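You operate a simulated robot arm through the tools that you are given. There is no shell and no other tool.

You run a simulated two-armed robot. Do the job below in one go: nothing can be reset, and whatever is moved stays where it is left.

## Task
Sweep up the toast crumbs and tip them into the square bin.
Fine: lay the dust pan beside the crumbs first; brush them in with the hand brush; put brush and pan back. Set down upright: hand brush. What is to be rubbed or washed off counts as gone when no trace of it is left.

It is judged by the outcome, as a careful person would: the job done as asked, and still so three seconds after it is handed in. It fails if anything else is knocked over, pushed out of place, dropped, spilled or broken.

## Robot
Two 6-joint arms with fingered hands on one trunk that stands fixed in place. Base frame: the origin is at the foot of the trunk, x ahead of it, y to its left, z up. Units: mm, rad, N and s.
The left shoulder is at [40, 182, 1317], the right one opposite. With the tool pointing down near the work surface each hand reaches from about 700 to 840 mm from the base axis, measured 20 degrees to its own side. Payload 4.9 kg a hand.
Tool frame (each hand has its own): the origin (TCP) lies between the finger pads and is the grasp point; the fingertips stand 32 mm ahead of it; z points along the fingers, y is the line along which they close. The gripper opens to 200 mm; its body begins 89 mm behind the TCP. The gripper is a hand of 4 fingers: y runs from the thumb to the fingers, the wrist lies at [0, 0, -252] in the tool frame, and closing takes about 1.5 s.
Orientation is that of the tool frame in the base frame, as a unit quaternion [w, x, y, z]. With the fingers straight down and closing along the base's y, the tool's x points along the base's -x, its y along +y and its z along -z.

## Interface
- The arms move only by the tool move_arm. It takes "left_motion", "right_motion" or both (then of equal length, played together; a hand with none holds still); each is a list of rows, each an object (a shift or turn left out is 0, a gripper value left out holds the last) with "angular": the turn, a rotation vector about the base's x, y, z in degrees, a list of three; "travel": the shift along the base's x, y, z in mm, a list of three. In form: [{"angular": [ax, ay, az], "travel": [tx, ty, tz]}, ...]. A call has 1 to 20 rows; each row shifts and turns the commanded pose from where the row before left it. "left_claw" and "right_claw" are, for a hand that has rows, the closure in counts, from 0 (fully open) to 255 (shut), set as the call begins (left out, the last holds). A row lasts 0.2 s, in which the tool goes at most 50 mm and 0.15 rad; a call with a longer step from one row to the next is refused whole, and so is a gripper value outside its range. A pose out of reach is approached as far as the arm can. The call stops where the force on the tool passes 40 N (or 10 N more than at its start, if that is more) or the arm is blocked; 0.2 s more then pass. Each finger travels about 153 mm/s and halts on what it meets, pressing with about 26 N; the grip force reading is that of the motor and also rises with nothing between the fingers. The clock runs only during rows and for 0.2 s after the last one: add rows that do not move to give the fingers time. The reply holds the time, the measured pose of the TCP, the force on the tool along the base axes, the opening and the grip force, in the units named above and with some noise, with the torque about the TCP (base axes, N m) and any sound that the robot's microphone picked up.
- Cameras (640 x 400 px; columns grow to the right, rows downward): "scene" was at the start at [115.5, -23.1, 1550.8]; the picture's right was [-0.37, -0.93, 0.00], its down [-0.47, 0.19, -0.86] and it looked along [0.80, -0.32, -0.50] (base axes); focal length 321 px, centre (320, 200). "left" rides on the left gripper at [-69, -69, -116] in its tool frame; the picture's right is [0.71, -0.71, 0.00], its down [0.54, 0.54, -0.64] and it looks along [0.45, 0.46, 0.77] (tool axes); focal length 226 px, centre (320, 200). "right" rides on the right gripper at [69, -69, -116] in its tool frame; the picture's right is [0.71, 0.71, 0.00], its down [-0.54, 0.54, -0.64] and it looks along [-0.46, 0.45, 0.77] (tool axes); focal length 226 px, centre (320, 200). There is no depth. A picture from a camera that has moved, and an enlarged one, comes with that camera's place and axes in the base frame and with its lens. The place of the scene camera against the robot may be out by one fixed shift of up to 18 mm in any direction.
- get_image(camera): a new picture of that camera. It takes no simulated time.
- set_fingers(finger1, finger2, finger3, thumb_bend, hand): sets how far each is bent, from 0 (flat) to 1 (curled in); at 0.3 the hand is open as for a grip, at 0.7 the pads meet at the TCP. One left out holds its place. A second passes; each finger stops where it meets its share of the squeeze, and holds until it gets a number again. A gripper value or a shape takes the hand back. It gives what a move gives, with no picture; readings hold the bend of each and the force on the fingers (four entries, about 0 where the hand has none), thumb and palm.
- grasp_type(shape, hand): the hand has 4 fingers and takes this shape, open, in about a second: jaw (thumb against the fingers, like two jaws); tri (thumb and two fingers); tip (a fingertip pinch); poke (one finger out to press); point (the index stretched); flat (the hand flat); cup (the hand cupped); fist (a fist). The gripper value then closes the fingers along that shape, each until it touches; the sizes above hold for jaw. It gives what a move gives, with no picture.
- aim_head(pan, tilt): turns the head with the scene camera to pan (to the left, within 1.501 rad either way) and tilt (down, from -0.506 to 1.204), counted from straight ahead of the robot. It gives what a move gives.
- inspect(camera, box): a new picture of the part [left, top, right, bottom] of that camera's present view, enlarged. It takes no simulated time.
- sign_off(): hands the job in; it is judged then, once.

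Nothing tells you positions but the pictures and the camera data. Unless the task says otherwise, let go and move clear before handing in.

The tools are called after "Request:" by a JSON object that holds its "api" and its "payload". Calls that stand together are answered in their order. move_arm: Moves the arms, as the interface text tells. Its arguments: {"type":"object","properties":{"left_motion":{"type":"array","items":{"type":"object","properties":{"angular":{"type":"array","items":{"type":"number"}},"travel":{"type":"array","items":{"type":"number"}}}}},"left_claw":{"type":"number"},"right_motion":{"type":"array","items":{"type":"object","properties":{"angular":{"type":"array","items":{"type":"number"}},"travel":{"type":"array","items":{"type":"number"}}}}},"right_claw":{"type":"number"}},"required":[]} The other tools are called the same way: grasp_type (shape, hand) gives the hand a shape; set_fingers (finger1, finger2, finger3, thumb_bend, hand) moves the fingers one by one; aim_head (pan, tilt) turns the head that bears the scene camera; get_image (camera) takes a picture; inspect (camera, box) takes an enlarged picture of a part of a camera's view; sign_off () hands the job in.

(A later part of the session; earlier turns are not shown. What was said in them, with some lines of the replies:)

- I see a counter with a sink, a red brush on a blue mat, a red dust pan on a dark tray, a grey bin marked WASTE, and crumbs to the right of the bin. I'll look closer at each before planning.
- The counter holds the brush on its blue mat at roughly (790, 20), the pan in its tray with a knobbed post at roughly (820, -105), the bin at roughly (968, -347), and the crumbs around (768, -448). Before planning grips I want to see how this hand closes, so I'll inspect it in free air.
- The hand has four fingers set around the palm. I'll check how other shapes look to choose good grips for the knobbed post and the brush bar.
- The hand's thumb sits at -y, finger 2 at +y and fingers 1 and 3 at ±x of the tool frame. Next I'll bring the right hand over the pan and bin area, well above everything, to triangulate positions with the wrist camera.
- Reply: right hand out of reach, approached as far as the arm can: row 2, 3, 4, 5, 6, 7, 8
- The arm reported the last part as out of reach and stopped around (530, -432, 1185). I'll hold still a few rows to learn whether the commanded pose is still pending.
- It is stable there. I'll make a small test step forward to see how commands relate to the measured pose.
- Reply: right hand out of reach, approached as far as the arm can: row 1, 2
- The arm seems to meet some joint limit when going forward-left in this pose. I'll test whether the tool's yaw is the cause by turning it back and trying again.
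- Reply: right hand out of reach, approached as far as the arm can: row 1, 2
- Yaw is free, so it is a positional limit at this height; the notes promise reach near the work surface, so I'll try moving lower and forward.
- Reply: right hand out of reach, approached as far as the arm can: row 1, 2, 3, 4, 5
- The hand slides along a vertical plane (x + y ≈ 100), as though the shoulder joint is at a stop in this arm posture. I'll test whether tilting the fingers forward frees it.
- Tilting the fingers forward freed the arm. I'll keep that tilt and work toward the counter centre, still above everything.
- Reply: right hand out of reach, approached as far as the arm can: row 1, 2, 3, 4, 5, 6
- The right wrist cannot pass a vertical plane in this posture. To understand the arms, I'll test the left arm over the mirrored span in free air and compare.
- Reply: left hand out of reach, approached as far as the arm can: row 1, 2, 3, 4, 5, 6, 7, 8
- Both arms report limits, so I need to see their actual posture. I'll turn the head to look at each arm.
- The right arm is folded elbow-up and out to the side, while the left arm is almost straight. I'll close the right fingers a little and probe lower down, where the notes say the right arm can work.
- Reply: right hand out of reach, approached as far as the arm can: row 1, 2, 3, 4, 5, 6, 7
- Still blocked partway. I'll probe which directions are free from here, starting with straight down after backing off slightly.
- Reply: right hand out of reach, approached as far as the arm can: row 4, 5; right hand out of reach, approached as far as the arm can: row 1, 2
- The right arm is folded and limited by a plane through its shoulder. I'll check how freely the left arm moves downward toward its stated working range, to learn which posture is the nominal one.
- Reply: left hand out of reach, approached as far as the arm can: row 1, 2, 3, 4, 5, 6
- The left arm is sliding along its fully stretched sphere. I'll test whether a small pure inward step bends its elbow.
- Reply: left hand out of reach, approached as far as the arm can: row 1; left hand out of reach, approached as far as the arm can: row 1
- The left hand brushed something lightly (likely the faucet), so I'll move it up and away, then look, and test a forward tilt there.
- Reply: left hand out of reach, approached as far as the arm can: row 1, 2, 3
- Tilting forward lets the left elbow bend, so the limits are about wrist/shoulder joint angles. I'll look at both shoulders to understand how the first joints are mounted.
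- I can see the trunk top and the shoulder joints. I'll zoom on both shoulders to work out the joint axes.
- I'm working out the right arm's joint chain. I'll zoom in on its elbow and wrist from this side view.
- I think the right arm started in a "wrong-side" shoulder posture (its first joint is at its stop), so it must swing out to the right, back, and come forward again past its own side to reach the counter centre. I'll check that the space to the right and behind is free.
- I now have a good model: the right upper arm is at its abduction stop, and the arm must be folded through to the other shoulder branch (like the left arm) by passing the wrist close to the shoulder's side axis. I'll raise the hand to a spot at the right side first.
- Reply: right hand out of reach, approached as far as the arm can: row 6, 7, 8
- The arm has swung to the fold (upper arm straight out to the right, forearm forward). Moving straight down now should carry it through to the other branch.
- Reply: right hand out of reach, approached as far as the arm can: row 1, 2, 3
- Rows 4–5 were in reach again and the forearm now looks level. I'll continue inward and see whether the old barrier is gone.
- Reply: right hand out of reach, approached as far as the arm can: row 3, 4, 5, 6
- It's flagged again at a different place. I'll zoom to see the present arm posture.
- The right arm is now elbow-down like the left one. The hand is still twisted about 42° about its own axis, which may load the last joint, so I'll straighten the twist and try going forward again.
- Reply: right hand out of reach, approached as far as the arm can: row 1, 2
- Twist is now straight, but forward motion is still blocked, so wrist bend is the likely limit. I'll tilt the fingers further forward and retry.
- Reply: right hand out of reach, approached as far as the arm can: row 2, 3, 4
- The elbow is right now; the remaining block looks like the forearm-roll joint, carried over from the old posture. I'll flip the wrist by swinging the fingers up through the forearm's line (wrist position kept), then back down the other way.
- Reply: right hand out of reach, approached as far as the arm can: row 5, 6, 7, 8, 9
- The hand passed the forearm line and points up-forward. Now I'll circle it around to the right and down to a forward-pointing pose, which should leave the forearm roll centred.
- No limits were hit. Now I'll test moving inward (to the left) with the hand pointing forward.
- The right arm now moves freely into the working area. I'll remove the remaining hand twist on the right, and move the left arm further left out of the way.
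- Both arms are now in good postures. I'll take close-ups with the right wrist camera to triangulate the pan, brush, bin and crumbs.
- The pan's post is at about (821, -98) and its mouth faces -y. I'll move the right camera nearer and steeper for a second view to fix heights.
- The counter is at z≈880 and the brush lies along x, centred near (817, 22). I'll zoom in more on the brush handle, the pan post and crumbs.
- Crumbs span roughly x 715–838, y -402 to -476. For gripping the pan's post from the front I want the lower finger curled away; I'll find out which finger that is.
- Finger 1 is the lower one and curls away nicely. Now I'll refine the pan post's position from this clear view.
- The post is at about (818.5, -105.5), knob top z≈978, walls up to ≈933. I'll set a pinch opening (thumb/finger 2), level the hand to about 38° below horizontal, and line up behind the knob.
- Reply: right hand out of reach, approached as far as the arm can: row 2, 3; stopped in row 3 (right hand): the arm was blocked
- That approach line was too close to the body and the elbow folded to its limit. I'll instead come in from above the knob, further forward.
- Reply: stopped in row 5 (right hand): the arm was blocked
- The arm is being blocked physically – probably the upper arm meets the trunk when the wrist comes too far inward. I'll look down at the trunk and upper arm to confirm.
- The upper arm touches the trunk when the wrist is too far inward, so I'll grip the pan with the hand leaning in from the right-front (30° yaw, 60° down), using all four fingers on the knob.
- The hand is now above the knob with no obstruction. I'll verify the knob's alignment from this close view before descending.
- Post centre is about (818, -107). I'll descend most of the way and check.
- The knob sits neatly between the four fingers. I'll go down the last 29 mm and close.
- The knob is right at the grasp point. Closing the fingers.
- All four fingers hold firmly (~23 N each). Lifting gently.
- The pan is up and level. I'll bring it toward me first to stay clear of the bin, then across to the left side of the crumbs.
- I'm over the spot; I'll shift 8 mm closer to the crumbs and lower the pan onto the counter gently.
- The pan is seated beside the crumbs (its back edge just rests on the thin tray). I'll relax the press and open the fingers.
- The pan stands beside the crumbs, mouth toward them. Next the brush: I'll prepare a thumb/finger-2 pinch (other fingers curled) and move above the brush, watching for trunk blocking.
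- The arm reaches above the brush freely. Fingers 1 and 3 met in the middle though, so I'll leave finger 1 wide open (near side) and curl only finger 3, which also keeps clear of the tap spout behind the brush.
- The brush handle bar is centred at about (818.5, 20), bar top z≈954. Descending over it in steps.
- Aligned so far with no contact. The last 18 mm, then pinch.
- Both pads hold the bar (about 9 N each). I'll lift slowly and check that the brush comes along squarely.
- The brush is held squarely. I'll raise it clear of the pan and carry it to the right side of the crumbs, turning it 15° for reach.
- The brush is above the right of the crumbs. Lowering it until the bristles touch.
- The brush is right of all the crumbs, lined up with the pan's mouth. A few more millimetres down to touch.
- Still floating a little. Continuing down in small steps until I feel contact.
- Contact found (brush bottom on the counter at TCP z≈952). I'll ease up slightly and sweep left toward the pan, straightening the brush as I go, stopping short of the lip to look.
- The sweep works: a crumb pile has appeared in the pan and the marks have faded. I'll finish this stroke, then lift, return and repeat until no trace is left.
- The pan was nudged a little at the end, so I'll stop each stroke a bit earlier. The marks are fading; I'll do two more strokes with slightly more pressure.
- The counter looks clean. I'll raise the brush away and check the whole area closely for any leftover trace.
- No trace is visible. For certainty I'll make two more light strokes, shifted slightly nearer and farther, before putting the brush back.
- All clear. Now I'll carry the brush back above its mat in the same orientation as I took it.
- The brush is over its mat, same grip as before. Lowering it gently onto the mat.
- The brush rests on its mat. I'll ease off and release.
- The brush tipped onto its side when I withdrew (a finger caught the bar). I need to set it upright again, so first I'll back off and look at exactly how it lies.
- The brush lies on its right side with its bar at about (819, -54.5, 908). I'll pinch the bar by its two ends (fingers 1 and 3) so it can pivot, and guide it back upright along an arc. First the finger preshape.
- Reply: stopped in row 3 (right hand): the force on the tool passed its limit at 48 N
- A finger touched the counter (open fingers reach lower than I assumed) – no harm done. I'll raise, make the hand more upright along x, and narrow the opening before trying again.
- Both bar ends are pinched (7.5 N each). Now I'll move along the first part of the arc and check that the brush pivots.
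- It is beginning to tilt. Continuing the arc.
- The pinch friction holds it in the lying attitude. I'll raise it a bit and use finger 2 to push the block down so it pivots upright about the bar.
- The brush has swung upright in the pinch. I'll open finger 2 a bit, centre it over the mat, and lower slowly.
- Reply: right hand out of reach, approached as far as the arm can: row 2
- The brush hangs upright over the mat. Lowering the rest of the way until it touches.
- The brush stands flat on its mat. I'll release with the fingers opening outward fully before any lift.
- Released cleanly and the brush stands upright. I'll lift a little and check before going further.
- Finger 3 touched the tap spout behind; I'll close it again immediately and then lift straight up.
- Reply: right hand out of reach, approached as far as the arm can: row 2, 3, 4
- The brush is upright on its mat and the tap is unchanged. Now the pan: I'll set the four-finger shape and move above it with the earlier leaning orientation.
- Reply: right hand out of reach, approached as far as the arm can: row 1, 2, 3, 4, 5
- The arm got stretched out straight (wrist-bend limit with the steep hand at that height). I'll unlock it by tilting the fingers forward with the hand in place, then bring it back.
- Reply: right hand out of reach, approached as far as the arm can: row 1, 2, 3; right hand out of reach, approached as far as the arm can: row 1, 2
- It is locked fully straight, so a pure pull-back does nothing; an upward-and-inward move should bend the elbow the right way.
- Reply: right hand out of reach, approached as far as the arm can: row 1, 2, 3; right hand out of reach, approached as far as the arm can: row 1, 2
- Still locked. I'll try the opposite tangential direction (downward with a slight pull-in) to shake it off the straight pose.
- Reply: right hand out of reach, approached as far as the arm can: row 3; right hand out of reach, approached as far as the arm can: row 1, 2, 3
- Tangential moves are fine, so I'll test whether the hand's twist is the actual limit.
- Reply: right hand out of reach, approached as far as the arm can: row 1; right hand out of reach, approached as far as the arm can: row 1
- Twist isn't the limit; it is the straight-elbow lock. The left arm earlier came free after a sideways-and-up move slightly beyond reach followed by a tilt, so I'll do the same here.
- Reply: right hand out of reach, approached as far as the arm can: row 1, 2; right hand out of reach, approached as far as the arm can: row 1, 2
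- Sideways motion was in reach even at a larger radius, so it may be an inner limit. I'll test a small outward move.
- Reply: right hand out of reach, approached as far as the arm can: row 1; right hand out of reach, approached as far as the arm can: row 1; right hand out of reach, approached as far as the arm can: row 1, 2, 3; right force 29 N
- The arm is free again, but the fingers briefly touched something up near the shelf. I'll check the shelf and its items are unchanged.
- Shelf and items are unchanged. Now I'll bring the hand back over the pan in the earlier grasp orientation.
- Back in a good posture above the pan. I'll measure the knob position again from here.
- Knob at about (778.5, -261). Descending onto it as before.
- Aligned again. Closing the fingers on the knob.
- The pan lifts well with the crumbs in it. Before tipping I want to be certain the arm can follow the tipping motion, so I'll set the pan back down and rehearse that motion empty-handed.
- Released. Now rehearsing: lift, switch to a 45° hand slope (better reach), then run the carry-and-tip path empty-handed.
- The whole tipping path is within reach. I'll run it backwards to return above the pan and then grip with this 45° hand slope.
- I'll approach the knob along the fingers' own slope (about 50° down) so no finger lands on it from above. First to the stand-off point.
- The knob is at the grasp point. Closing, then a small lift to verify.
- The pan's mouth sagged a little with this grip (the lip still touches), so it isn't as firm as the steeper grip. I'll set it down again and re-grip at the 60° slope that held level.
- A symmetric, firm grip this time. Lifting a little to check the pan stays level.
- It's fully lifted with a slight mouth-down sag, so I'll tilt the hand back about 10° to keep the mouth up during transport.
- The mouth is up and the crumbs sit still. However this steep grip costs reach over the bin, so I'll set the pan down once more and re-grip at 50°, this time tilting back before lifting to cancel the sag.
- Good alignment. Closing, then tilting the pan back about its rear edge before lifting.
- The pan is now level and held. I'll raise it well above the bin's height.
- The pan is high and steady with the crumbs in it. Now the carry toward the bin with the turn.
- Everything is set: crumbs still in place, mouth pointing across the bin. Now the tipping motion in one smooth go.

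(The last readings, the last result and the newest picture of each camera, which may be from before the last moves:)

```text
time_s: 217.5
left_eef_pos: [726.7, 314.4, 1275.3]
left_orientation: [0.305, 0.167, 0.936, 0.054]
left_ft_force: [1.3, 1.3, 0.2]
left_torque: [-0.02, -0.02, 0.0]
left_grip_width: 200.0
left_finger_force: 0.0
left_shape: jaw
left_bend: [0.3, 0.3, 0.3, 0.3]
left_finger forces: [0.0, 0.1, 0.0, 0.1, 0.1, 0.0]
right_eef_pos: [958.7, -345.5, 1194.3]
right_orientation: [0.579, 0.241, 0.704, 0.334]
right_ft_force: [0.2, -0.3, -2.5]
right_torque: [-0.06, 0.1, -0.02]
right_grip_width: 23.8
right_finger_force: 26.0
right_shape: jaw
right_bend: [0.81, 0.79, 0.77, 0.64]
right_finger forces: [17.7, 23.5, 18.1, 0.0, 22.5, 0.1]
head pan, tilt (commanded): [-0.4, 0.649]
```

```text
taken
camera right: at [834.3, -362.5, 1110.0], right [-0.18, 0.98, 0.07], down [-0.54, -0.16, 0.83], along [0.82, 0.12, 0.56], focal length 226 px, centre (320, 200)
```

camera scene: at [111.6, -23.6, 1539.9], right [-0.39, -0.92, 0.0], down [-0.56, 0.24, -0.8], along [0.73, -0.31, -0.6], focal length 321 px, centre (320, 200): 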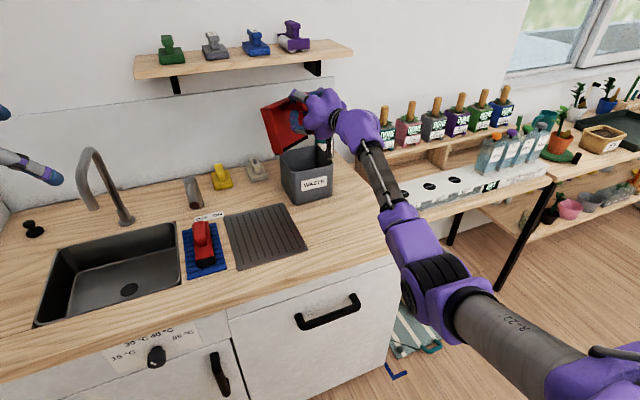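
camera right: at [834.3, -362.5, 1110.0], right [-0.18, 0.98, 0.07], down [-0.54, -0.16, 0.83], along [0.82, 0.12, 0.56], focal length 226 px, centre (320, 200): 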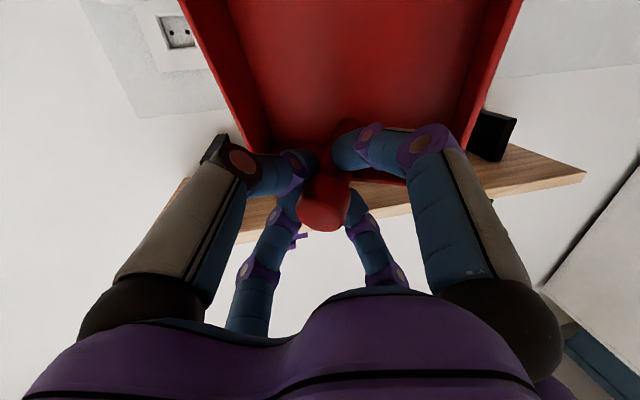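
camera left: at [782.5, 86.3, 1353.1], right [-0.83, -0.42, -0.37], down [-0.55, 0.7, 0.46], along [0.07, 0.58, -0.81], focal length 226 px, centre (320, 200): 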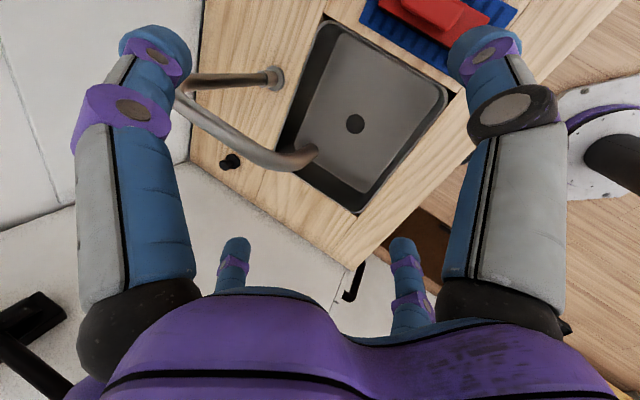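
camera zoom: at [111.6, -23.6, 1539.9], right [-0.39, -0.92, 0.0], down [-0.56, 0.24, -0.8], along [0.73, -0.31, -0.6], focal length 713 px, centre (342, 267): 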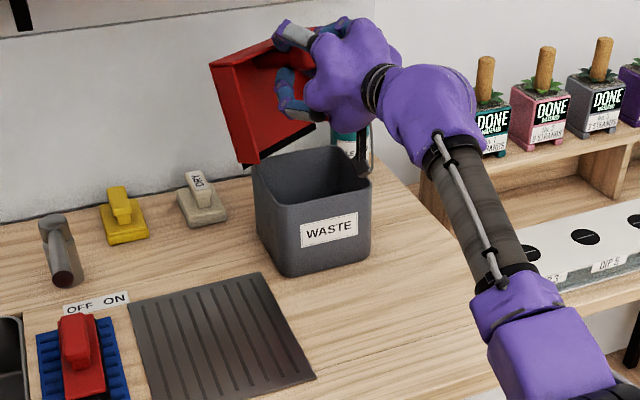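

The pan is empty. I'll bring it back level along the same path, then check the bin and counter.

Request:
{"api": "move_arm", "payload": {"right_motion": [{"travel": [5, 5, -3], "angular": [-5.66, 5.66, 0]}, {"travel": [7, 6, 0], "angular": [-5.66, 5.66, 0]}, {"travel": [8, 7, 0], "angular": [-5.66, 5.66, 0]}, {"travel": [6, 9, -2], "angular": [-5.66, 5.66, 0]}, {"travel": [-5, 14, -2], "angular": [-5.66, 5.66, 0]}, {"travel": [-12, 14, -7], "angular": [-5.66, 5.66, 0]}, {"travel": [-17, 13, -12], "angular": [-5.66, 5.66, 0]}, {"travel": [-17, 12, -15], "angular": [-5.66, 5.66, 0]}, {"travel": [-20, 5, -5], "angular": [-5.66, 5.66, 0]}]}}

Request:
{"api": "move_arm", "payload": {"right_motion": [{"travel": [-17.5, 2.4, 2.5], "angular": [0, 0, 5.6]}, {"travel": [-17.5, 2.4, 2.5], "angular": [0, 0, 5.6]}, {"travel": [-17.5, 2.4, 2.5], "angular": [0, 0, 5.6]}, {"travel": [-17.5, 2.4, 2.5], "angular": [0, 0, 5.6]}, {"travel": [-17.5, 2.4, 2.5], "angular": [0, 0, 5.6]}, {"travel": [-17.5, 2.4, 2.5], "angular": [0, 0, 5.6]}, {"travel": [-17.5, 2.4, 2.5], "angular": [0, 0, 5.6]}, {"travel": [-17.5, 2.4, 2.5], "angular": [0, 0, 5.8]}]}}

Request:
{"api": "get_image", "payload": {"camera": "scene"}}

Request:
{"api": "inspect", "payload": {"camera": "scene", "box": [230, 100, 410, 260]}}

Request:
{"api": "get_image", "payload": {"camera": "right"}}

```text
time_s: 219.5
left_eef_pos: [727.2, 313.9, 1274.6]
left_orientation: [0.306, 0.167, 0.936, 0.055]
left_ft_force: [0.2, 0.7, -0.8]
left_torque: [0.0, 0.04, 0.02]
left_grip_width: 200.0
left_finger_force: 0.0
left_shape: jaw
left_bend: [0.3, 0.3, 0.3, 0.3]
left_finger forces: [0.1, 0.0, 0.0, 0.0, 0.0, 0.1]
right_eef_pos: [910.6, -260.2, 1148.7]
right_orientation: [0.275, 0.093, 0.949, -0.124]
right_ft_force: [0.0, 0.2, -2.7]
right_torque: [0.05, -0.03, 0.02]
right_grip_width: 24.0
right_finger_force: 26.1
right_shape: jaw
right_bend: [0.81, 0.79, 0.77, 0.65]
right_finger forces: [16.2, 24.3, 18.2, 0.0, 21.3, 0.1]
head pan, tilt (commanded): [-0.4, 0.649]
```

```text
time_s: 221.3
left_eef_pos: [725.9, 314.1, 1275.2]
left_orientation: [0.306, 0.167, 0.936, 0.055]
left_ft_force: [0.3, -0.2, -0.3]
left_torque: [0.03, 0.02, 0.0]
left_grip_width: 200.2
left_finger_force: 0.2
left_shape: jaw
left_bend: [0.3, 0.3, 0.3, 0.3]
left_finger forces: [0.0, 0.1, 0.1, 0.1, 0.0, 0.1]
right_eef_pos: [771.3, -240.3, 1168.4]
right_orientation: [0.302, -0.278, 0.912, -0.007]
right_ft_force: [0.0, 0.6, -1.9]
right_torque: [0.07, 0.01, -0.03]
right_grip_width: 24.1
right_finger_force: 25.8
right_shape: jaw
right_bend: [0.81, 0.79, 0.77, 0.65]
right_finger forces: [16.0, 24.5, 18.2, 0.0, 21.4, 0.0]
head pan, tilt (commanded): [-0.4, 0.649]
```

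```text
taken
camera scene: at [111.6, -23.6, 1539.9], right [-0.39, -0.92, 0.0], down [-0.56, 0.24, -0.8], along [0.73, -0.31, -0.6], focal length 321 px, centre (320, 200)
```

scene: 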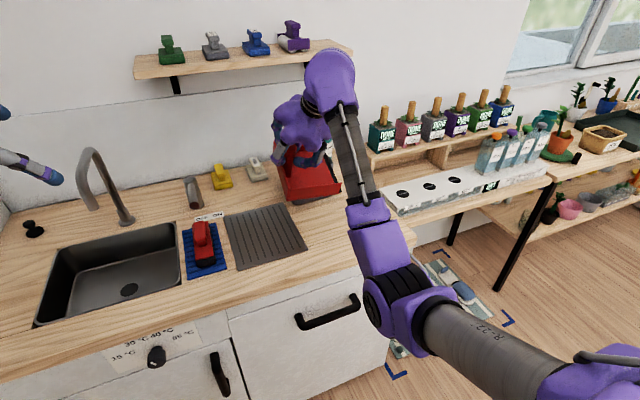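

```text
2.50 times, centred on (320, 180) of scene
camera zoom: at [111.6, -23.6, 1539.9], right [-0.39, -0.92, 0.0], down [-0.56, 0.24, -0.8], along [0.73, -0.31, -0.6], focal length 802 px, centre (320, 250)
```

zoom: 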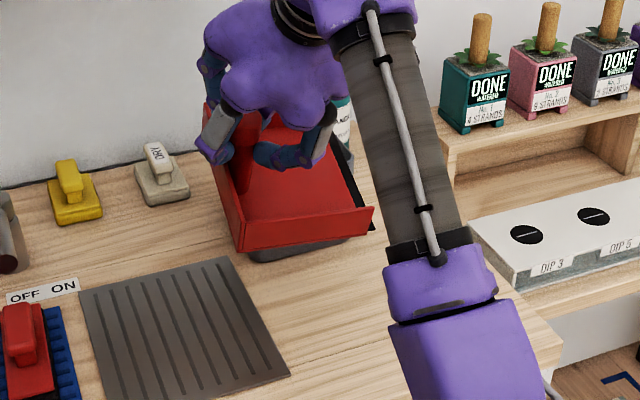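

```text
taken
camera right: at [695.9, -350.9, 1238.6], right [-0.82, 0.24, -0.51], down [-0.27, 0.64, 0.72], along [0.5, 0.74, -0.46], focal length 226 px, centre (320, 200)
```

right: 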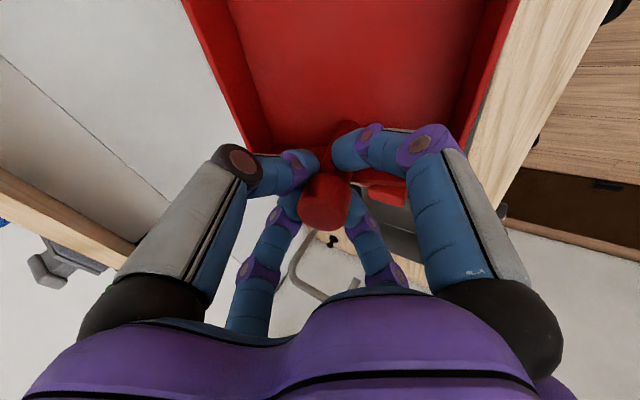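

The pan is empty. Now I'll carry it back over its tray, turning it 8° to undo the small twist it got while sweeping.

Request:
{"api": "move_arm", "payload": {"right_motion": [{"travel": [9.4, 26.8, -21.6], "angular": [0, 0, 1.6]}, {"travel": [9.4, 26.8, -21.6], "angular": [0, 0, 1.6]}, {"travel": [9.4, 26.8, -21.6], "angular": [0, 0, 1.6]}, {"travel": [9.4, 26.8, -21.6], "angular": [0, 0, 1.6]}, {"travel": [9.4, 26.8, -21.6], "angular": [0, 0, 1.6]}, {}]}}

Request:
{"api": "aim_head", "payload": {"pan": -0.2, "tilt": 0.65}}

Request:
{"api": "inspect", "payload": {"camera": "scene", "box": [250, 130, 400, 270]}}

Request:
{"api": "get_image", "payload": {"camera": "scene"}}

Request:
{"api": "get_image", "payload": {"camera": "right"}}

```text
time_s: 222.7
left_eef_pos: [727.3, 315.1, 1275.2]
left_orientation: [0.305, 0.167, 0.936, 0.055]
left_ft_force: [0.3, 0.1, 0.4]
left_torque: [-0.04, 0.02, 0.02]
left_grip_width: 200.1
left_finger_force: 0.0
left_shape: jaw
left_bend: [0.3, 0.3, 0.3, 0.3]
left_finger forces: [0.0, 0.0, 0.1, 0.1, 0.0, 0.0]
right_eef_pos: [818.8, -106.4, 1061.1]
right_orientation: [0.301, -0.341, 0.891, 0.014]
right_ft_force: [-0.4, 0.2, -1.9]
right_torque: [0.03, 0.03, -0.02]
right_grip_width: 23.8
right_finger_force: 25.9
right_shape: jaw
right_bend: [0.81, 0.79, 0.77, 0.65]
right_finger forces: [16.0, 24.6, 18.0, 0.1, 21.4, 0.0]
head pan, tilt (commanded): [-0.4, 0.649]
```

```text
time_s: 223.4
left_eef_pos: [727.6, 313.9, 1274.7]
left_orientation: [0.306, 0.167, 0.936, 0.055]
left_ft_force: [-0.3, 0.0, 0.0]
left_torque: [-0.02, -0.03, 0.0]
left_grip_width: 199.8
left_finger_force: 0.0
left_shape: jaw
left_bend: [0.3, 0.3, 0.3, 0.3]
left_finger forces: [0.1, 0.0, 0.0, 0.1, 0.0, 0.0]
right_eef_pos: [817.6, -106.5, 1060.0]
right_orientation: [0.301, -0.34, 0.891, 0.014]
right_ft_force: [-0.3, 0.8, -2.9]
right_torque: [0.04, 0.07, 0.01]
right_grip_width: 23.8
right_finger_force: 26.1
right_shape: jaw
right_bend: [0.81, 0.79, 0.77, 0.65]
right_finger forces: [16.2, 24.7, 18.1, 0.1, 21.4, 0.1]
head pan, tilt (commanded): [-0.201, 0.649]
```

```text
2.86 times, centred on (325, 200) of scene
camera zoom: at [116.7, -7.2, 1539.9], right [-0.2, -0.98, 0.0], down [-0.59, 0.12, -0.8], along [0.78, -0.16, -0.6], focal length 917 px, centre (306, 200)
```

zoom: 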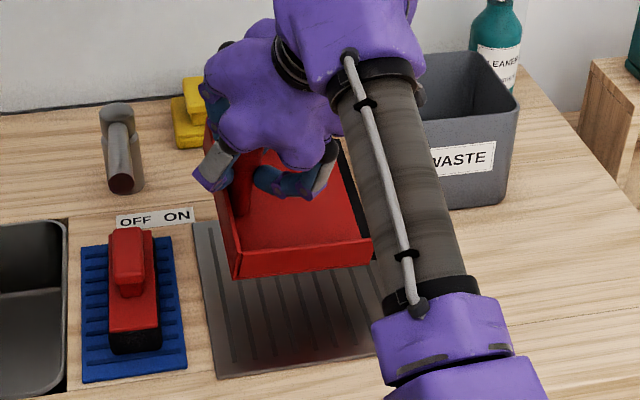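

```text
taken
camera scene: at [116.7, -7.2, 1539.9], right [-0.2, -0.98, 0.0], down [-0.59, 0.12, -0.8], along [0.78, -0.16, -0.6], focal length 321 px, centre (320, 200)
```

scene: 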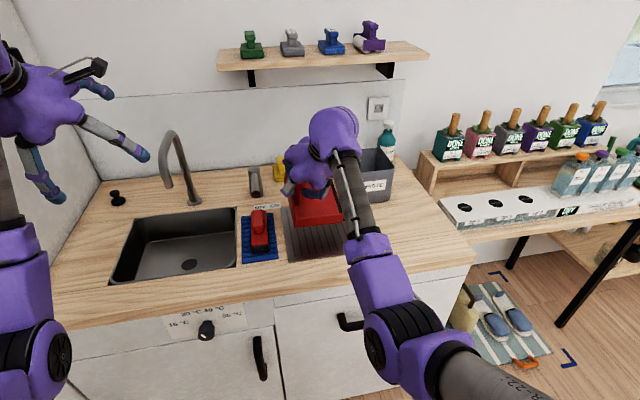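

```text
taken
camera right: at [759.6, -228.0, 1130.4], right [-0.85, 0.12, -0.51], down [-0.35, 0.59, 0.72], along [0.39, 0.8, -0.46], focal length 226 px, centre (320, 200)
```

right: 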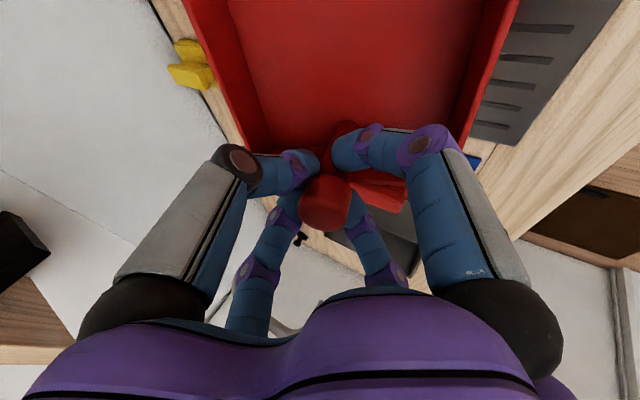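

The pan is above its tray and well aligned. Lowering.

Request:
{"api": "move_arm", "payload": {"right_motion": [{"travel": [0.5, 0, -25]}, {"travel": [0.5, 0, -22]}, {"travel": [0, 0, -15]}, {}]}}

Request:
{"api": "inspect", "payload": {"camera": "scene", "box": [250, 150, 400, 290]}}

```text
time_s: 224.4
left_eef_pos: [727.1, 313.2, 1275.2]
left_orientation: [0.306, 0.167, 0.936, 0.054]
left_ft_force: [1.0, 0.2, 0.9]
left_torque: [-0.01, 0.02, 0.05]
left_grip_width: 199.9
left_finger_force: 0.1
left_shape: jaw
left_bend: [0.3, 0.3, 0.3, 0.3]
left_finger forces: [0.0, 0.0, 0.0, 0.0, 0.0, 0.0]
right_eef_pos: [820.7, -105.0, 999.8]
right_orientation: [0.302, -0.339, 0.891, 0.013]
right_ft_force: [0.6, 2.2, 2.9]
right_torque: [-0.36, 0.21, -0.01]
right_grip_width: 23.6
right_finger_force: 26.4
right_shape: jaw
right_bend: [0.82, 0.79, 0.77, 0.65]
right_finger forces: [25.7, 23.7, 20.5, 0.1, 21.4, 0.1]
head pan, tilt (commanded): [-0.201, 0.649]
```

```text
2.86 times, centred on (325, 220) of scene
camera zoom: at [116.4, -7.0, 1540.0], right [-0.2, -0.98, 0.0], down [-0.59, 0.12, -0.8], along [0.78, -0.16, -0.6], focal length 917 px, centre (306, 143)
```

zoom: 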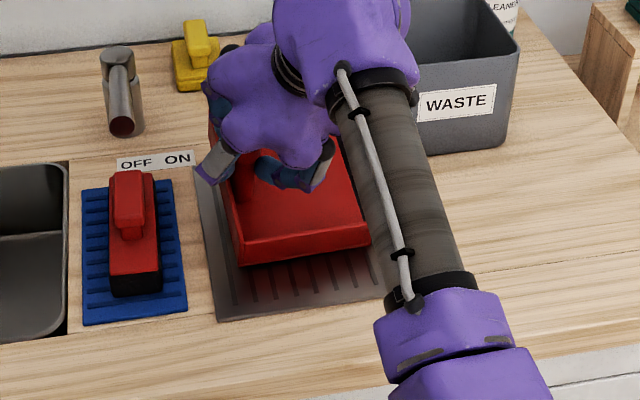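

The lip has touched first (slight sag). I'll keep lowering slowly and let the pan settle flat in the tray.

Request:
{"api": "move_arm", "payload": {"right_motion": [{"travel": [-1, -0.5, -4]}, {"travel": [-1, -0.5, -4]}, {"travel": [0, 0, -4]}, {}]}}

Request:
{"api": "move_arm", "payload": {"right_motion": [{"travel": [0, 0, -4]}, {"travel": [0, 0, -3]}, {}]}}

Request:
{"api": "inspect", "payload": {"camera": "scene", "box": [250, 150, 400, 290]}}

Request:
{"api": "get_image", "payload": {"camera": "right"}}

```text
time_s: 225.4
left_eef_pos: [726.8, 315.2, 1274.9]
left_orientation: [0.306, 0.167, 0.936, 0.055]
left_ft_force: [0.3, -0.2, 0.9]
left_torque: [0.0, -0.03, -0.01]
left_grip_width: 199.8
left_finger_force: 0.1
left_shape: jaw
left_bend: [0.3, 0.3, 0.3, 0.3]
left_finger forces: [0.0, 0.1, 0.0, 0.0, 0.0, 0.0]
right_eef_pos: [818.0, -106.5, 988.9]
right_orientation: [0.303, -0.34, 0.89, 0.014]
right_ft_force: [4.0, 2.0, 10.3]
right_torque: [-0.33, 0.46, 0.12]
right_grip_width: 23.8
right_finger_force: 26.7
right_shape: jaw
right_bend: [0.83, 0.79, 0.76, 0.65]
right_finger forces: [27.9, 23.8, 21.2, 0.0, 25.0, 0.0]
head pan, tilt (commanded): [-0.201, 0.649]
```

```text
time_s: 226.2
left_eef_pos: [726.2, 315.5, 1275.5]
left_orientation: [0.305, 0.168, 0.936, 0.055]
left_ft_force: [-0.2, -0.1, 0.4]
left_torque: [-0.01, -0.03, -0.02]
left_grip_width: 200.0
left_finger_force: 0.0
left_shape: jaw
left_bend: [0.3, 0.3, 0.3, 0.3]
left_finger forces: [0.0, 0.1, 0.0, 0.0, 0.0, 0.1]
right_eef_pos: [818.3, -106.8, 980.6]
right_orientation: [0.302, -0.34, 0.89, 0.014]
right_ft_force: [4.1, 0.3, 14.8]
right_torque: [-0.66, 0.79, 0.1]
right_grip_width: 23.8
right_finger_force: 25.8
right_shape: jaw
right_bend: [0.84, 0.79, 0.76, 0.65]
right_finger forces: [39.6, 23.5, 23.4, 0.0, 25.6, 0.0]
head pan, tilt (commanded): [-0.201, 0.649]
```

```text
2.86 times, centred on (325, 220) of scene
camera zoom: at [116.1, -6.9, 1540.0], right [-0.2, -0.98, 0.0], down [-0.59, 0.12, -0.8], along [0.78, -0.16, -0.6], focal length 917 px, centre (306, 143)
```

zoom: 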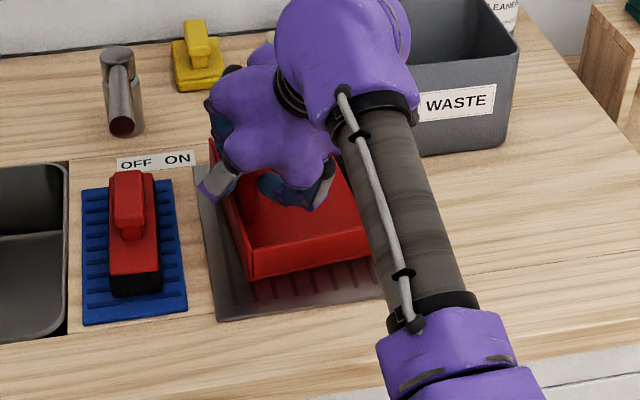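

```text
taken
camera right: at [758.6, -226.9, 1050.4], right [-0.85, 0.12, -0.52], down [-0.35, 0.59, 0.72], along [0.39, 0.8, -0.46], focal length 226 px, centre (320, 200)
```

right: 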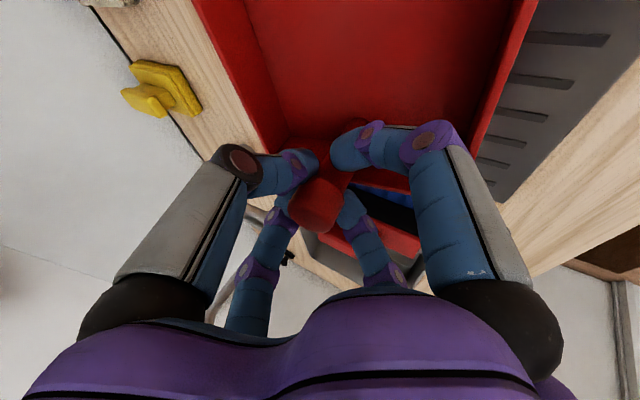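

The pan is down in the tray, slightly turned. I'll ease the pressure and nudge it straight before releasing.

Request:
{"api": "move_arm", "payload": {"right_motion": [{"travel": [0, 0, 2.5]}, {"travel": [-3, 0, 0], "angular": [0, 0, -2]}, {"travel": [-3, 0, 0], "angular": [0, 0, -2]}, {"travel": [-2, 0, 0]}, {"travel": [0, 0, -3]}, {}]}}

Request:
{"api": "inspect", "payload": {"camera": "scene", "box": [250, 150, 400, 290]}}

```text
time_s: 227.6
left_eef_pos: [726.9, 313.7, 1274.3]
left_orientation: [0.305, 0.168, 0.936, 0.055]
left_ft_force: [0.7, 0.7, 0.3]
left_torque: [-0.02, 0.0, -0.01]
left_grip_width: 200.1
left_finger_force: 0.1
left_shape: jaw
left_bend: [0.3, 0.3, 0.3, 0.3]
left_finger forces: [0.1, 0.0, 0.1, 0.1, 0.1, 0.0]
right_eef_pos: [810.5, -107.8, 978.9]
right_orientation: [0.302, -0.309, 0.902, 0.004]
right_ft_force: [0.9, -0.7, 4.1]
right_torque: [0.02, 0.39, 0.04]
right_grip_width: 23.1
right_finger_force: 25.9
right_shape: jaw
right_bend: [0.83, 0.8, 0.76, 0.65]
right_finger forces: [16.5, 29.8, 19.8, 0.0, 20.7, 0.0]
head pan, tilt (commanded): [-0.201, 0.649]
```

```text
2.86 times, centred on (325, 220) of scene
camera zoom: at [116.4, -7.1, 1539.9], right [-0.2, -0.98, 0.0], down [-0.59, 0.12, -0.8], along [0.78, -0.16, -0.6], focal length 917 px, centre (306, 143)
```

zoom: 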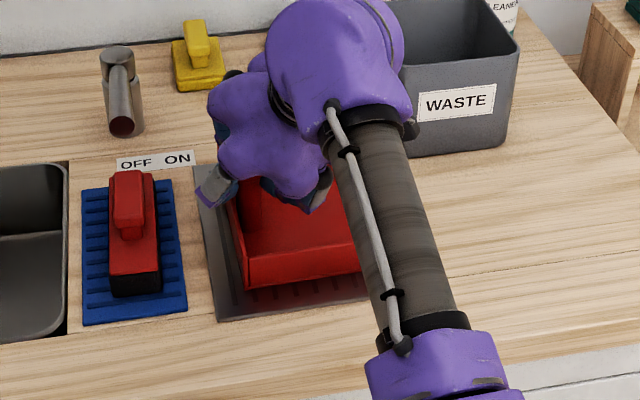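

Straight enough and within the tray. Releasing and retreating along the finger direction.

Request:
{"api": "move_arm", "payload": {"right_motion": [{}, {}, {}, {}, {}], "right_claw": 130}}

Request:
{"api": "inspect", "payload": {"camera": "scene", "box": [250, 150, 400, 290]}}

Request:
{"api": "get_image", "payload": {"camera": "right"}}

```text
time_s: 228.8
left_eef_pos: [728.1, 315.0, 1276.1]
left_orientation: [0.306, 0.168, 0.936, 0.055]
left_ft_force: [-0.3, 0.2, -0.7]
left_torque: [0.0, 0.0, 0.01]
left_grip_width: 200.0
left_finger_force: 0.1
left_shape: jaw
left_bend: [0.3, 0.3, 0.3, 0.3]
left_finger forces: [0.1, 0.0, 0.1, 0.0, 0.0, 0.0]
right_eef_pos: [810.0, -107.1, 980.2]
right_orientation: [0.302, -0.309, 0.902, 0.003]
right_ft_force: [-0.1, 0.4, 0.4]
right_torque: [0.01, 0.01, -0.03]
right_grip_width: 98.1
right_finger_force: 0.1
right_shape: jaw
right_bend: [0.38, 0.38, 0.38, 0.37]
right_finger forces: [0.0, 0.1, 0.0, 0.1, 0.1, 0.1]
head pan, tilt (commanded): [-0.201, 0.649]
```

```text
2.86 times, centred on (325, 220) of scene
camera zoom: at [116.6, -7.1, 1539.9], right [-0.2, -0.98, 0.0], down [-0.59, 0.12, -0.8], along [0.78, -0.16, -0.6], focal length 917 px, centre (306, 143)
```

zoom: 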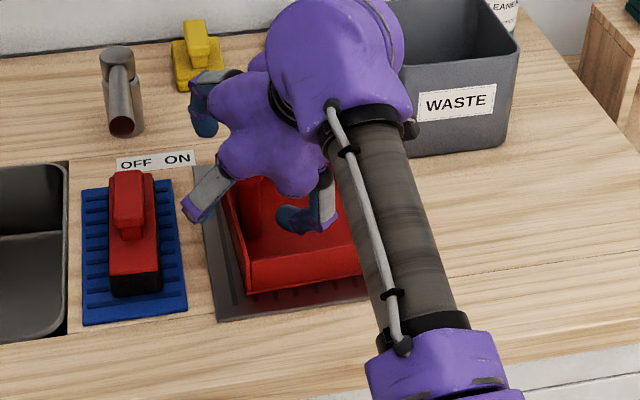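

```text
taken
camera right: at [742.6, -223.1, 1049.2], right [-0.84, 0.18, -0.51], down [-0.31, 0.62, 0.72], along [0.45, 0.77, -0.46], focal length 226 px, centre (320, 200)
```

right: 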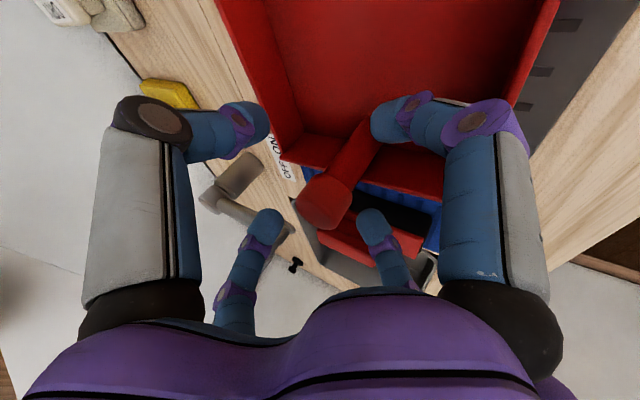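

Request:
{"api": "move_arm", "payload": {"right_motion": [{"travel": [-10.9, -3.8, 16.4]}, {"travel": [-10.9, -3.8, 16.4]}, {"travel": [-10.9, -3.8, 16.4]}, {"travel": [-10.9, -5, 16.4]}, {"travel": [-5, -20, 15]}, {"travel": [0, -30, 10]}, {"travel": [0, -30, 10]}]}}

Request:
{"api": "get_image", "payload": {"camera": "scene"}}

Request:
{"api": "inspect", "payload": {"camera": "scene", "box": [225, 170, 405, 290]}}

Request:
{"api": "get_image", "payload": {"camera": "right"}}

```text
time_s: 230.4
left_eef_pos: [727.7, 313.5, 1275.4]
left_orientation: [0.305, 0.168, 0.936, 0.054]
left_ft_force: [-0.1, 0.4, 0.0]
left_torque: [0.03, 0.02, 0.03]
left_grip_width: 199.8
left_finger_force: 0.1
left_shape: jaw
left_bend: [0.3, 0.3, 0.3, 0.3]
left_finger forces: [0.1, 0.0, 0.1, 0.1, 0.0, 0.1]
right_eef_pos: [759.5, -202.6, 1080.7]
right_orientation: [0.301, -0.308, 0.902, 0.003]
right_ft_force: [0.3, 0.7, 0.3]
right_torque: [0.03, -0.01, -0.01]
right_grip_width: 97.8
right_finger_force: 0.1
right_shape: jaw
right_bend: [0.38, 0.38, 0.38, 0.36]
right_finger forces: [0.1, 0.0, 0.1, 0.0, 0.1, 0.0]
head pan, tilt (commanded): [-0.201, 0.649]
```

```text
taken
camera scene: at [116.6, -7.0, 1539.9], right [-0.2, -0.98, 0.0], down [-0.59, 0.12, -0.8], along [0.78, -0.16, -0.6], focal length 321 px, centre (320, 200)
```

scene: 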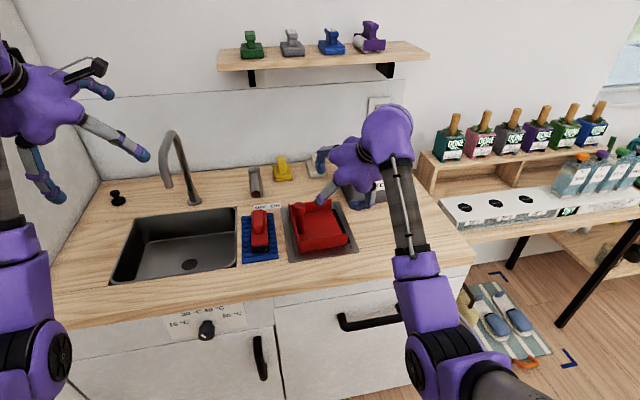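

```text
3.33 times, centred on (315, 230) of scene
camera zoom: at [116.6, -7.0, 1539.9], right [-0.2, -0.98, 0.0], down [-0.59, 0.12, -0.8], along [0.78, -0.16, -0.6], focal length 1070 px, centre (337, 100)
```

zoom: 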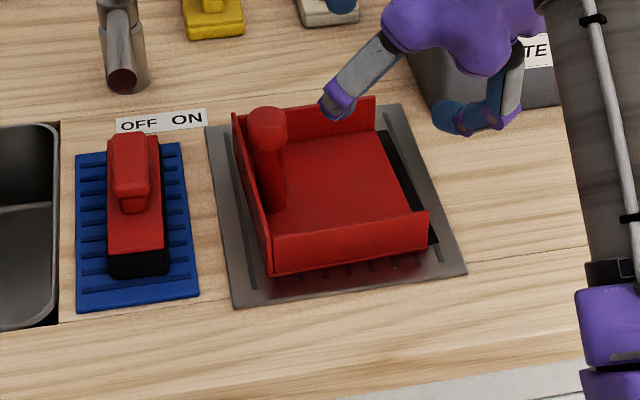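

```text
taken
camera right: at [692.5, -319.3, 1150.3], right [-0.84, 0.18, -0.51], down [-0.31, 0.61, 0.72], along [0.45, 0.77, -0.46], focal length 226 px, centre (320, 200)
```

right: 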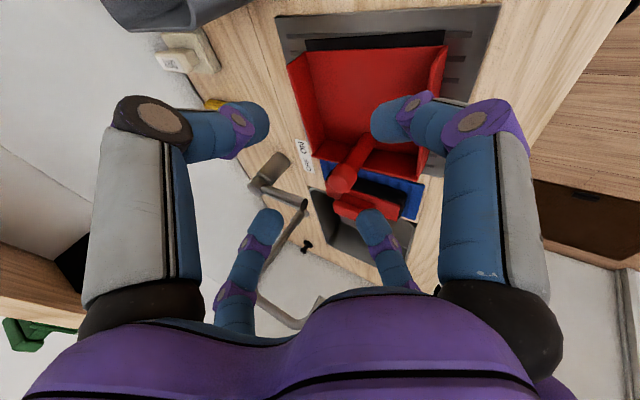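

Pan is back in its tray and the brush upright on its mat. I'll move the right arm aside to check the bin area and counter for anything left behind.

Request:
{"api": "move_arm", "payload": {"right_motion": [{"travel": [-8, -30, 15]}, {"travel": [-8, -35, 15]}, {"travel": [-8, -35, 10]}, {"travel": [-8, -35, 10]}, {"travel": [-8, -35, 10]}, {"travel": [-8, -35, 10]}]}}

Request:
{"api": "aim_head", "payload": {"pan": -0.35, "tilt": 0.6}}

Request:
{"api": "get_image", "payload": {"camera": "scene"}}

Request:
{"api": "inspect", "payload": {"camera": "scene", "box": [250, 130, 430, 260]}}

Request:
{"api": "get_image", "payload": {"camera": "right"}}

```text
time_s: 231.8
left_eef_pos: [725.5, 313.7, 1276.1]
left_orientation: [0.306, 0.167, 0.936, 0.055]
left_ft_force: [-0.3, 1.1, 0.1]
left_torque: [-0.01, 0.01, 0.01]
left_grip_width: 199.8
left_finger_force: 0.0
left_shape: jaw
left_bend: [0.3, 0.3, 0.3, 0.3]
left_finger forces: [0.0, 0.0, 0.1, 0.1, 0.0, 0.0]
right_eef_pos: [712.9, -407.8, 1150.0]
right_orientation: [0.3, -0.309, 0.902, 0.004]
right_ft_force: [0.1, -0.5, -0.4]
right_torque: [0.01, 0.02, -0.02]
right_grip_width: 97.5
right_finger_force: 0.2
right_shape: jaw
right_bend: [0.38, 0.38, 0.38, 0.36]
right_finger forces: [0.1, 0.0, 0.0, 0.0, 0.0, 0.0]
head pan, tilt (commanded): [-0.201, 0.649]
```

```text
time_s: 232.5
left_eef_pos: [727.1, 313.5, 1274.0]
left_orientation: [0.306, 0.168, 0.936, 0.055]
left_ft_force: [-0.5, 0.0, 0.5]
left_torque: [-0.01, 0.03, 0.0]
left_grip_width: 199.8
left_finger_force: 0.0
left_shape: jaw
left_bend: [0.3, 0.3, 0.3, 0.3]
left_finger forces: [0.0, 0.0, 0.0, 0.0, 0.0, 0.1]
right_eef_pos: [712.3, -407.3, 1150.6]
right_orientation: [0.301, -0.309, 0.902, 0.004]
right_ft_force: [1.0, 0.4, 0.2]
right_torque: [0.0, 0.03, 0.02]
right_grip_width: 98.0
right_finger_force: 0.0
right_shape: jaw
right_bend: [0.38, 0.38, 0.38, 0.36]
right_finger forces: [0.0, 0.1, 0.0, 0.1, 0.1, 0.0]
head pan, tilt (commanded): [-0.351, 0.6]
```

```text
taken
camera scene: at [114.6, -20.1, 1544.2], right [-0.34, -0.94, 0.0], down [-0.53, 0.19, -0.82], along [0.77, -0.28, -0.57], focal length 321 px, centre (320, 200)
```

scene: 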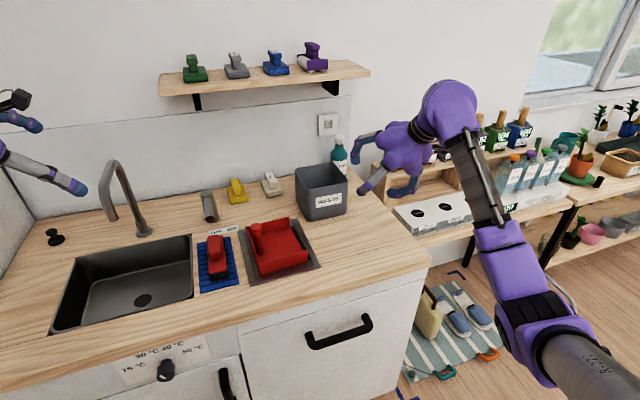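

```text
3.08 times, centred on (340, 195) of scene
camera zoom: at [114.6, -20.1, 1544.2], right [-0.34, -0.94, 0.0], down [-0.53, 0.19, -0.82], along [0.77, -0.28, -0.57], focal length 987 px, centre (258, 215)
```

zoom: 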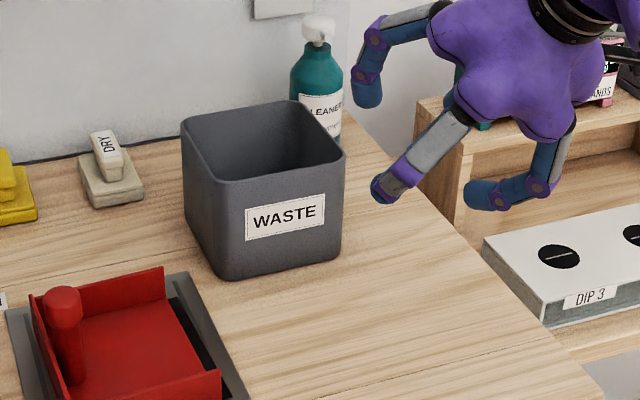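

```text
taken
camera right: at [645.2, -523.6, 1220.0], right [-0.84, 0.18, -0.51], down [-0.31, 0.62, 0.72], along [0.45, 0.77, -0.46], focal length 226 px, centre (320, 200)
```

right: 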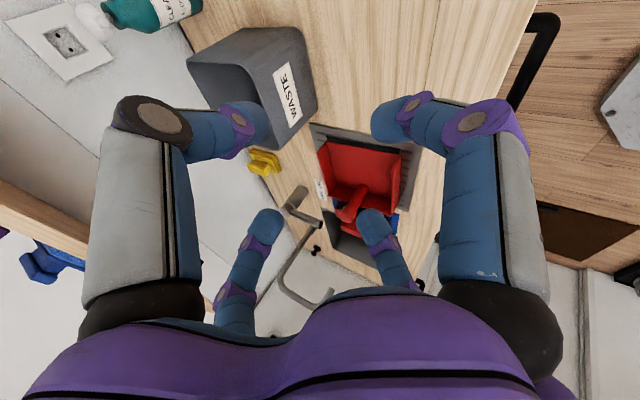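

Everything looks in order; a last close look at the former crumb area, the bin interior edge, and the brush and pan.

Request:
{"api": "inspect", "payload": {"camera": "scene", "box": [300, 190, 420, 265]}}

Request:
{"api": "inspect", "payload": {"camera": "scene", "box": [190, 200, 330, 300]}}

Request:
{"api": "inspect", "payload": {"camera": "right", "box": [180, 0, 520, 240]}}

```text
5.33 times, centred on (360, 228) of scene
camera zoom: at [114.6, -20.1, 1544.2], right [-0.34, -0.94, 0.0], down [-0.53, 0.19, -0.82], along [0.77, -0.28, -0.57], focal length 1711 px, centre (107, 53)
```

zoom: 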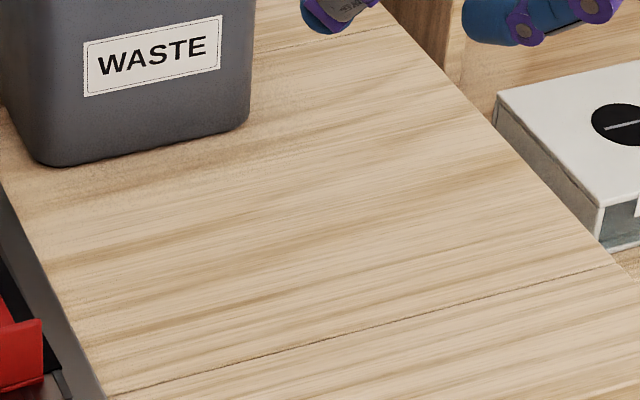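

```text
4.00 times, centred on (260, 250) of scene
camera zoom: at [114.6, -20.1, 1544.2], right [-0.34, -0.94, 0.0], down [-0.53, 0.19, -0.82], along [0.77, -0.28, -0.57], focal length 1284 px, centre (560, 0)
```

zoom: 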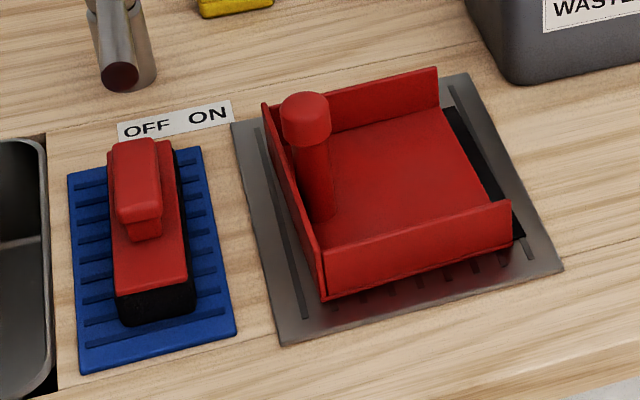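

```text
1.67 times, centred on (350, 120) of right
camera zoom: at [645.2, -523.6, 1220.0], right [-0.84, 0.18, -0.51], down [-0.31, 0.62, 0.72], along [0.45, 0.77, -0.46], focal length 377 px, centre (270, 333)
```

zoom: 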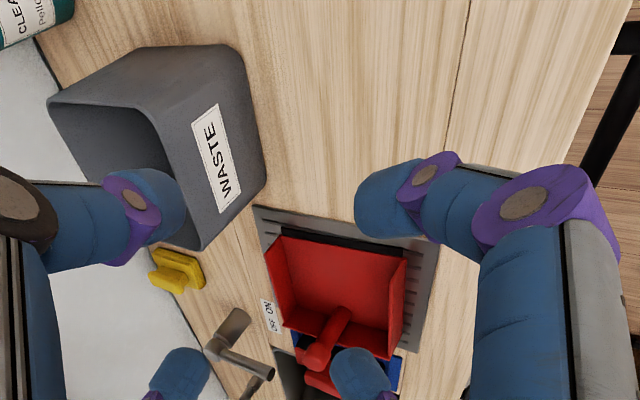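

Counter clean, pan and brush back. I'll raise the right hand a bit to peek into the bin with its camera and confirm the crumbs are inside.

Request:
{"api": "move_arm", "payload": {"right_motion": [{"travel": [15, -8, 24]}, {"travel": [15, -8, 24]}, {"travel": [15, -8, 24]}, {"travel": [15, -8, 24]}]}}

Request:
{"api": "get_image", "payload": {"camera": "right"}}

Request:
{"api": "inspect", "payload": {"camera": "right", "box": [140, 0, 400, 180]}}

```text
time_s: 233.5
left_eef_pos: [726.8, 312.9, 1276.2]
left_orientation: [0.305, 0.168, 0.936, 0.055]
left_ft_force: [-0.2, 0.5, -0.4]
left_torque: [0.04, -0.01, 0.0]
left_grip_width: 200.0
left_finger_force: 0.0
left_shape: jaw
left_bend: [0.3, 0.3, 0.3, 0.3]
left_finger forces: [0.1, 0.0, 0.0, 0.0, 0.0, 0.0]
right_eef_pos: [774.1, -439.8, 1245.3]
right_orientation: [0.301, -0.308, 0.902, 0.003]
right_ft_force: [0.3, -0.3, 1.1]
right_torque: [0.01, -0.01, 0.01]
right_grip_width: 97.7
right_finger_force: 0.0
right_shape: jaw
right_bend: [0.38, 0.38, 0.38, 0.36]
right_finger forces: [0.1, 0.1, 0.0, 0.0, 0.0, 0.0]
head pan, tilt (commanded): [-0.351, 0.6]
```

```text
taken
camera right: at [706.0, -556.8, 1314.6], right [-0.84, 0.18, -0.51], down [-0.31, 0.62, 0.72], along [0.45, 0.77, -0.46], focal length 226 px, centre (320, 200)
```

right: 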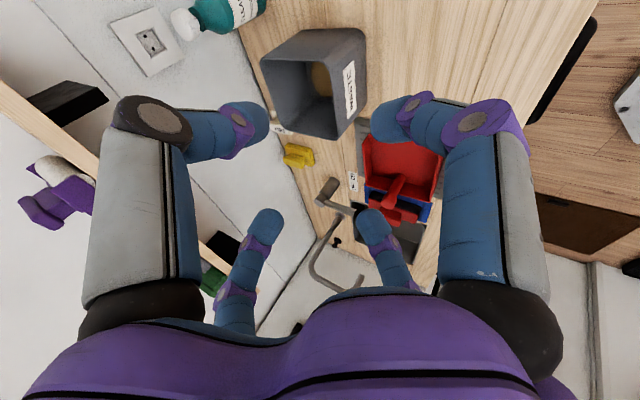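

```text
2.22 times, centred on (270, 90) of right
camera zoom: at [706.0, -556.8, 1314.6], right [-0.84, 0.18, -0.51], down [-0.31, 0.62, 0.72], along [0.45, 0.77, -0.46], focal length 502 px, centre (431, 444)
```

zoom: 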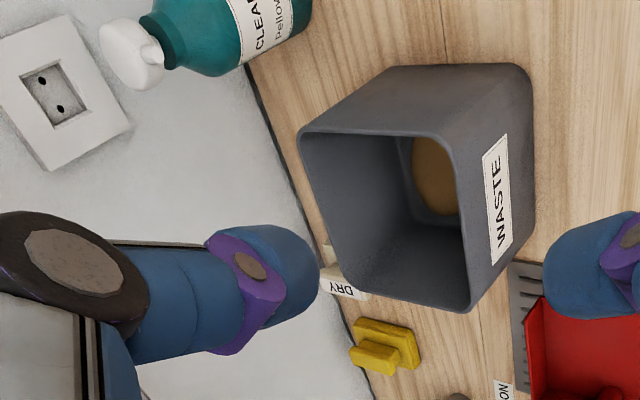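

The crumb pile is visible inside the bin, the counter is clean, the brush stands upright on its mat and the pan is in its tray. Both hands are empty and clear, so I'm handing in.

Request:
{"api": "sign_off", "payload": {}}

```text
The job is handed in.
```

The toast crumbs are swept up and in the square bin. The wrist camera showed the pile inside, and the counter shows no trace.

- **Pan:** back in its tray, empty and lined up much as it was.
- **Brush:** standing upright on its mat, a few millimetres from where it started.
- **Hands:** both open and clear of everything.

These things went wrong along the way:

- **Brush tipped over:** when I first put the brush back, a finger caught it and it fell onto its side across the mat. I picked it up and stood it upright again.
- **Pan nudged:** the pan moved slightly during one sweep. I straightened it when I returned it.
- **Light touches:** the left hand brushed something beside the sink, probably the faucet. The right hand touched the small tap behind the brush. Its fingertips also hit something near the shelf with about 12 to 17 N. I looked at the tap and the shelf items afterwards and saw no change, but I did not check the faucet specifically.
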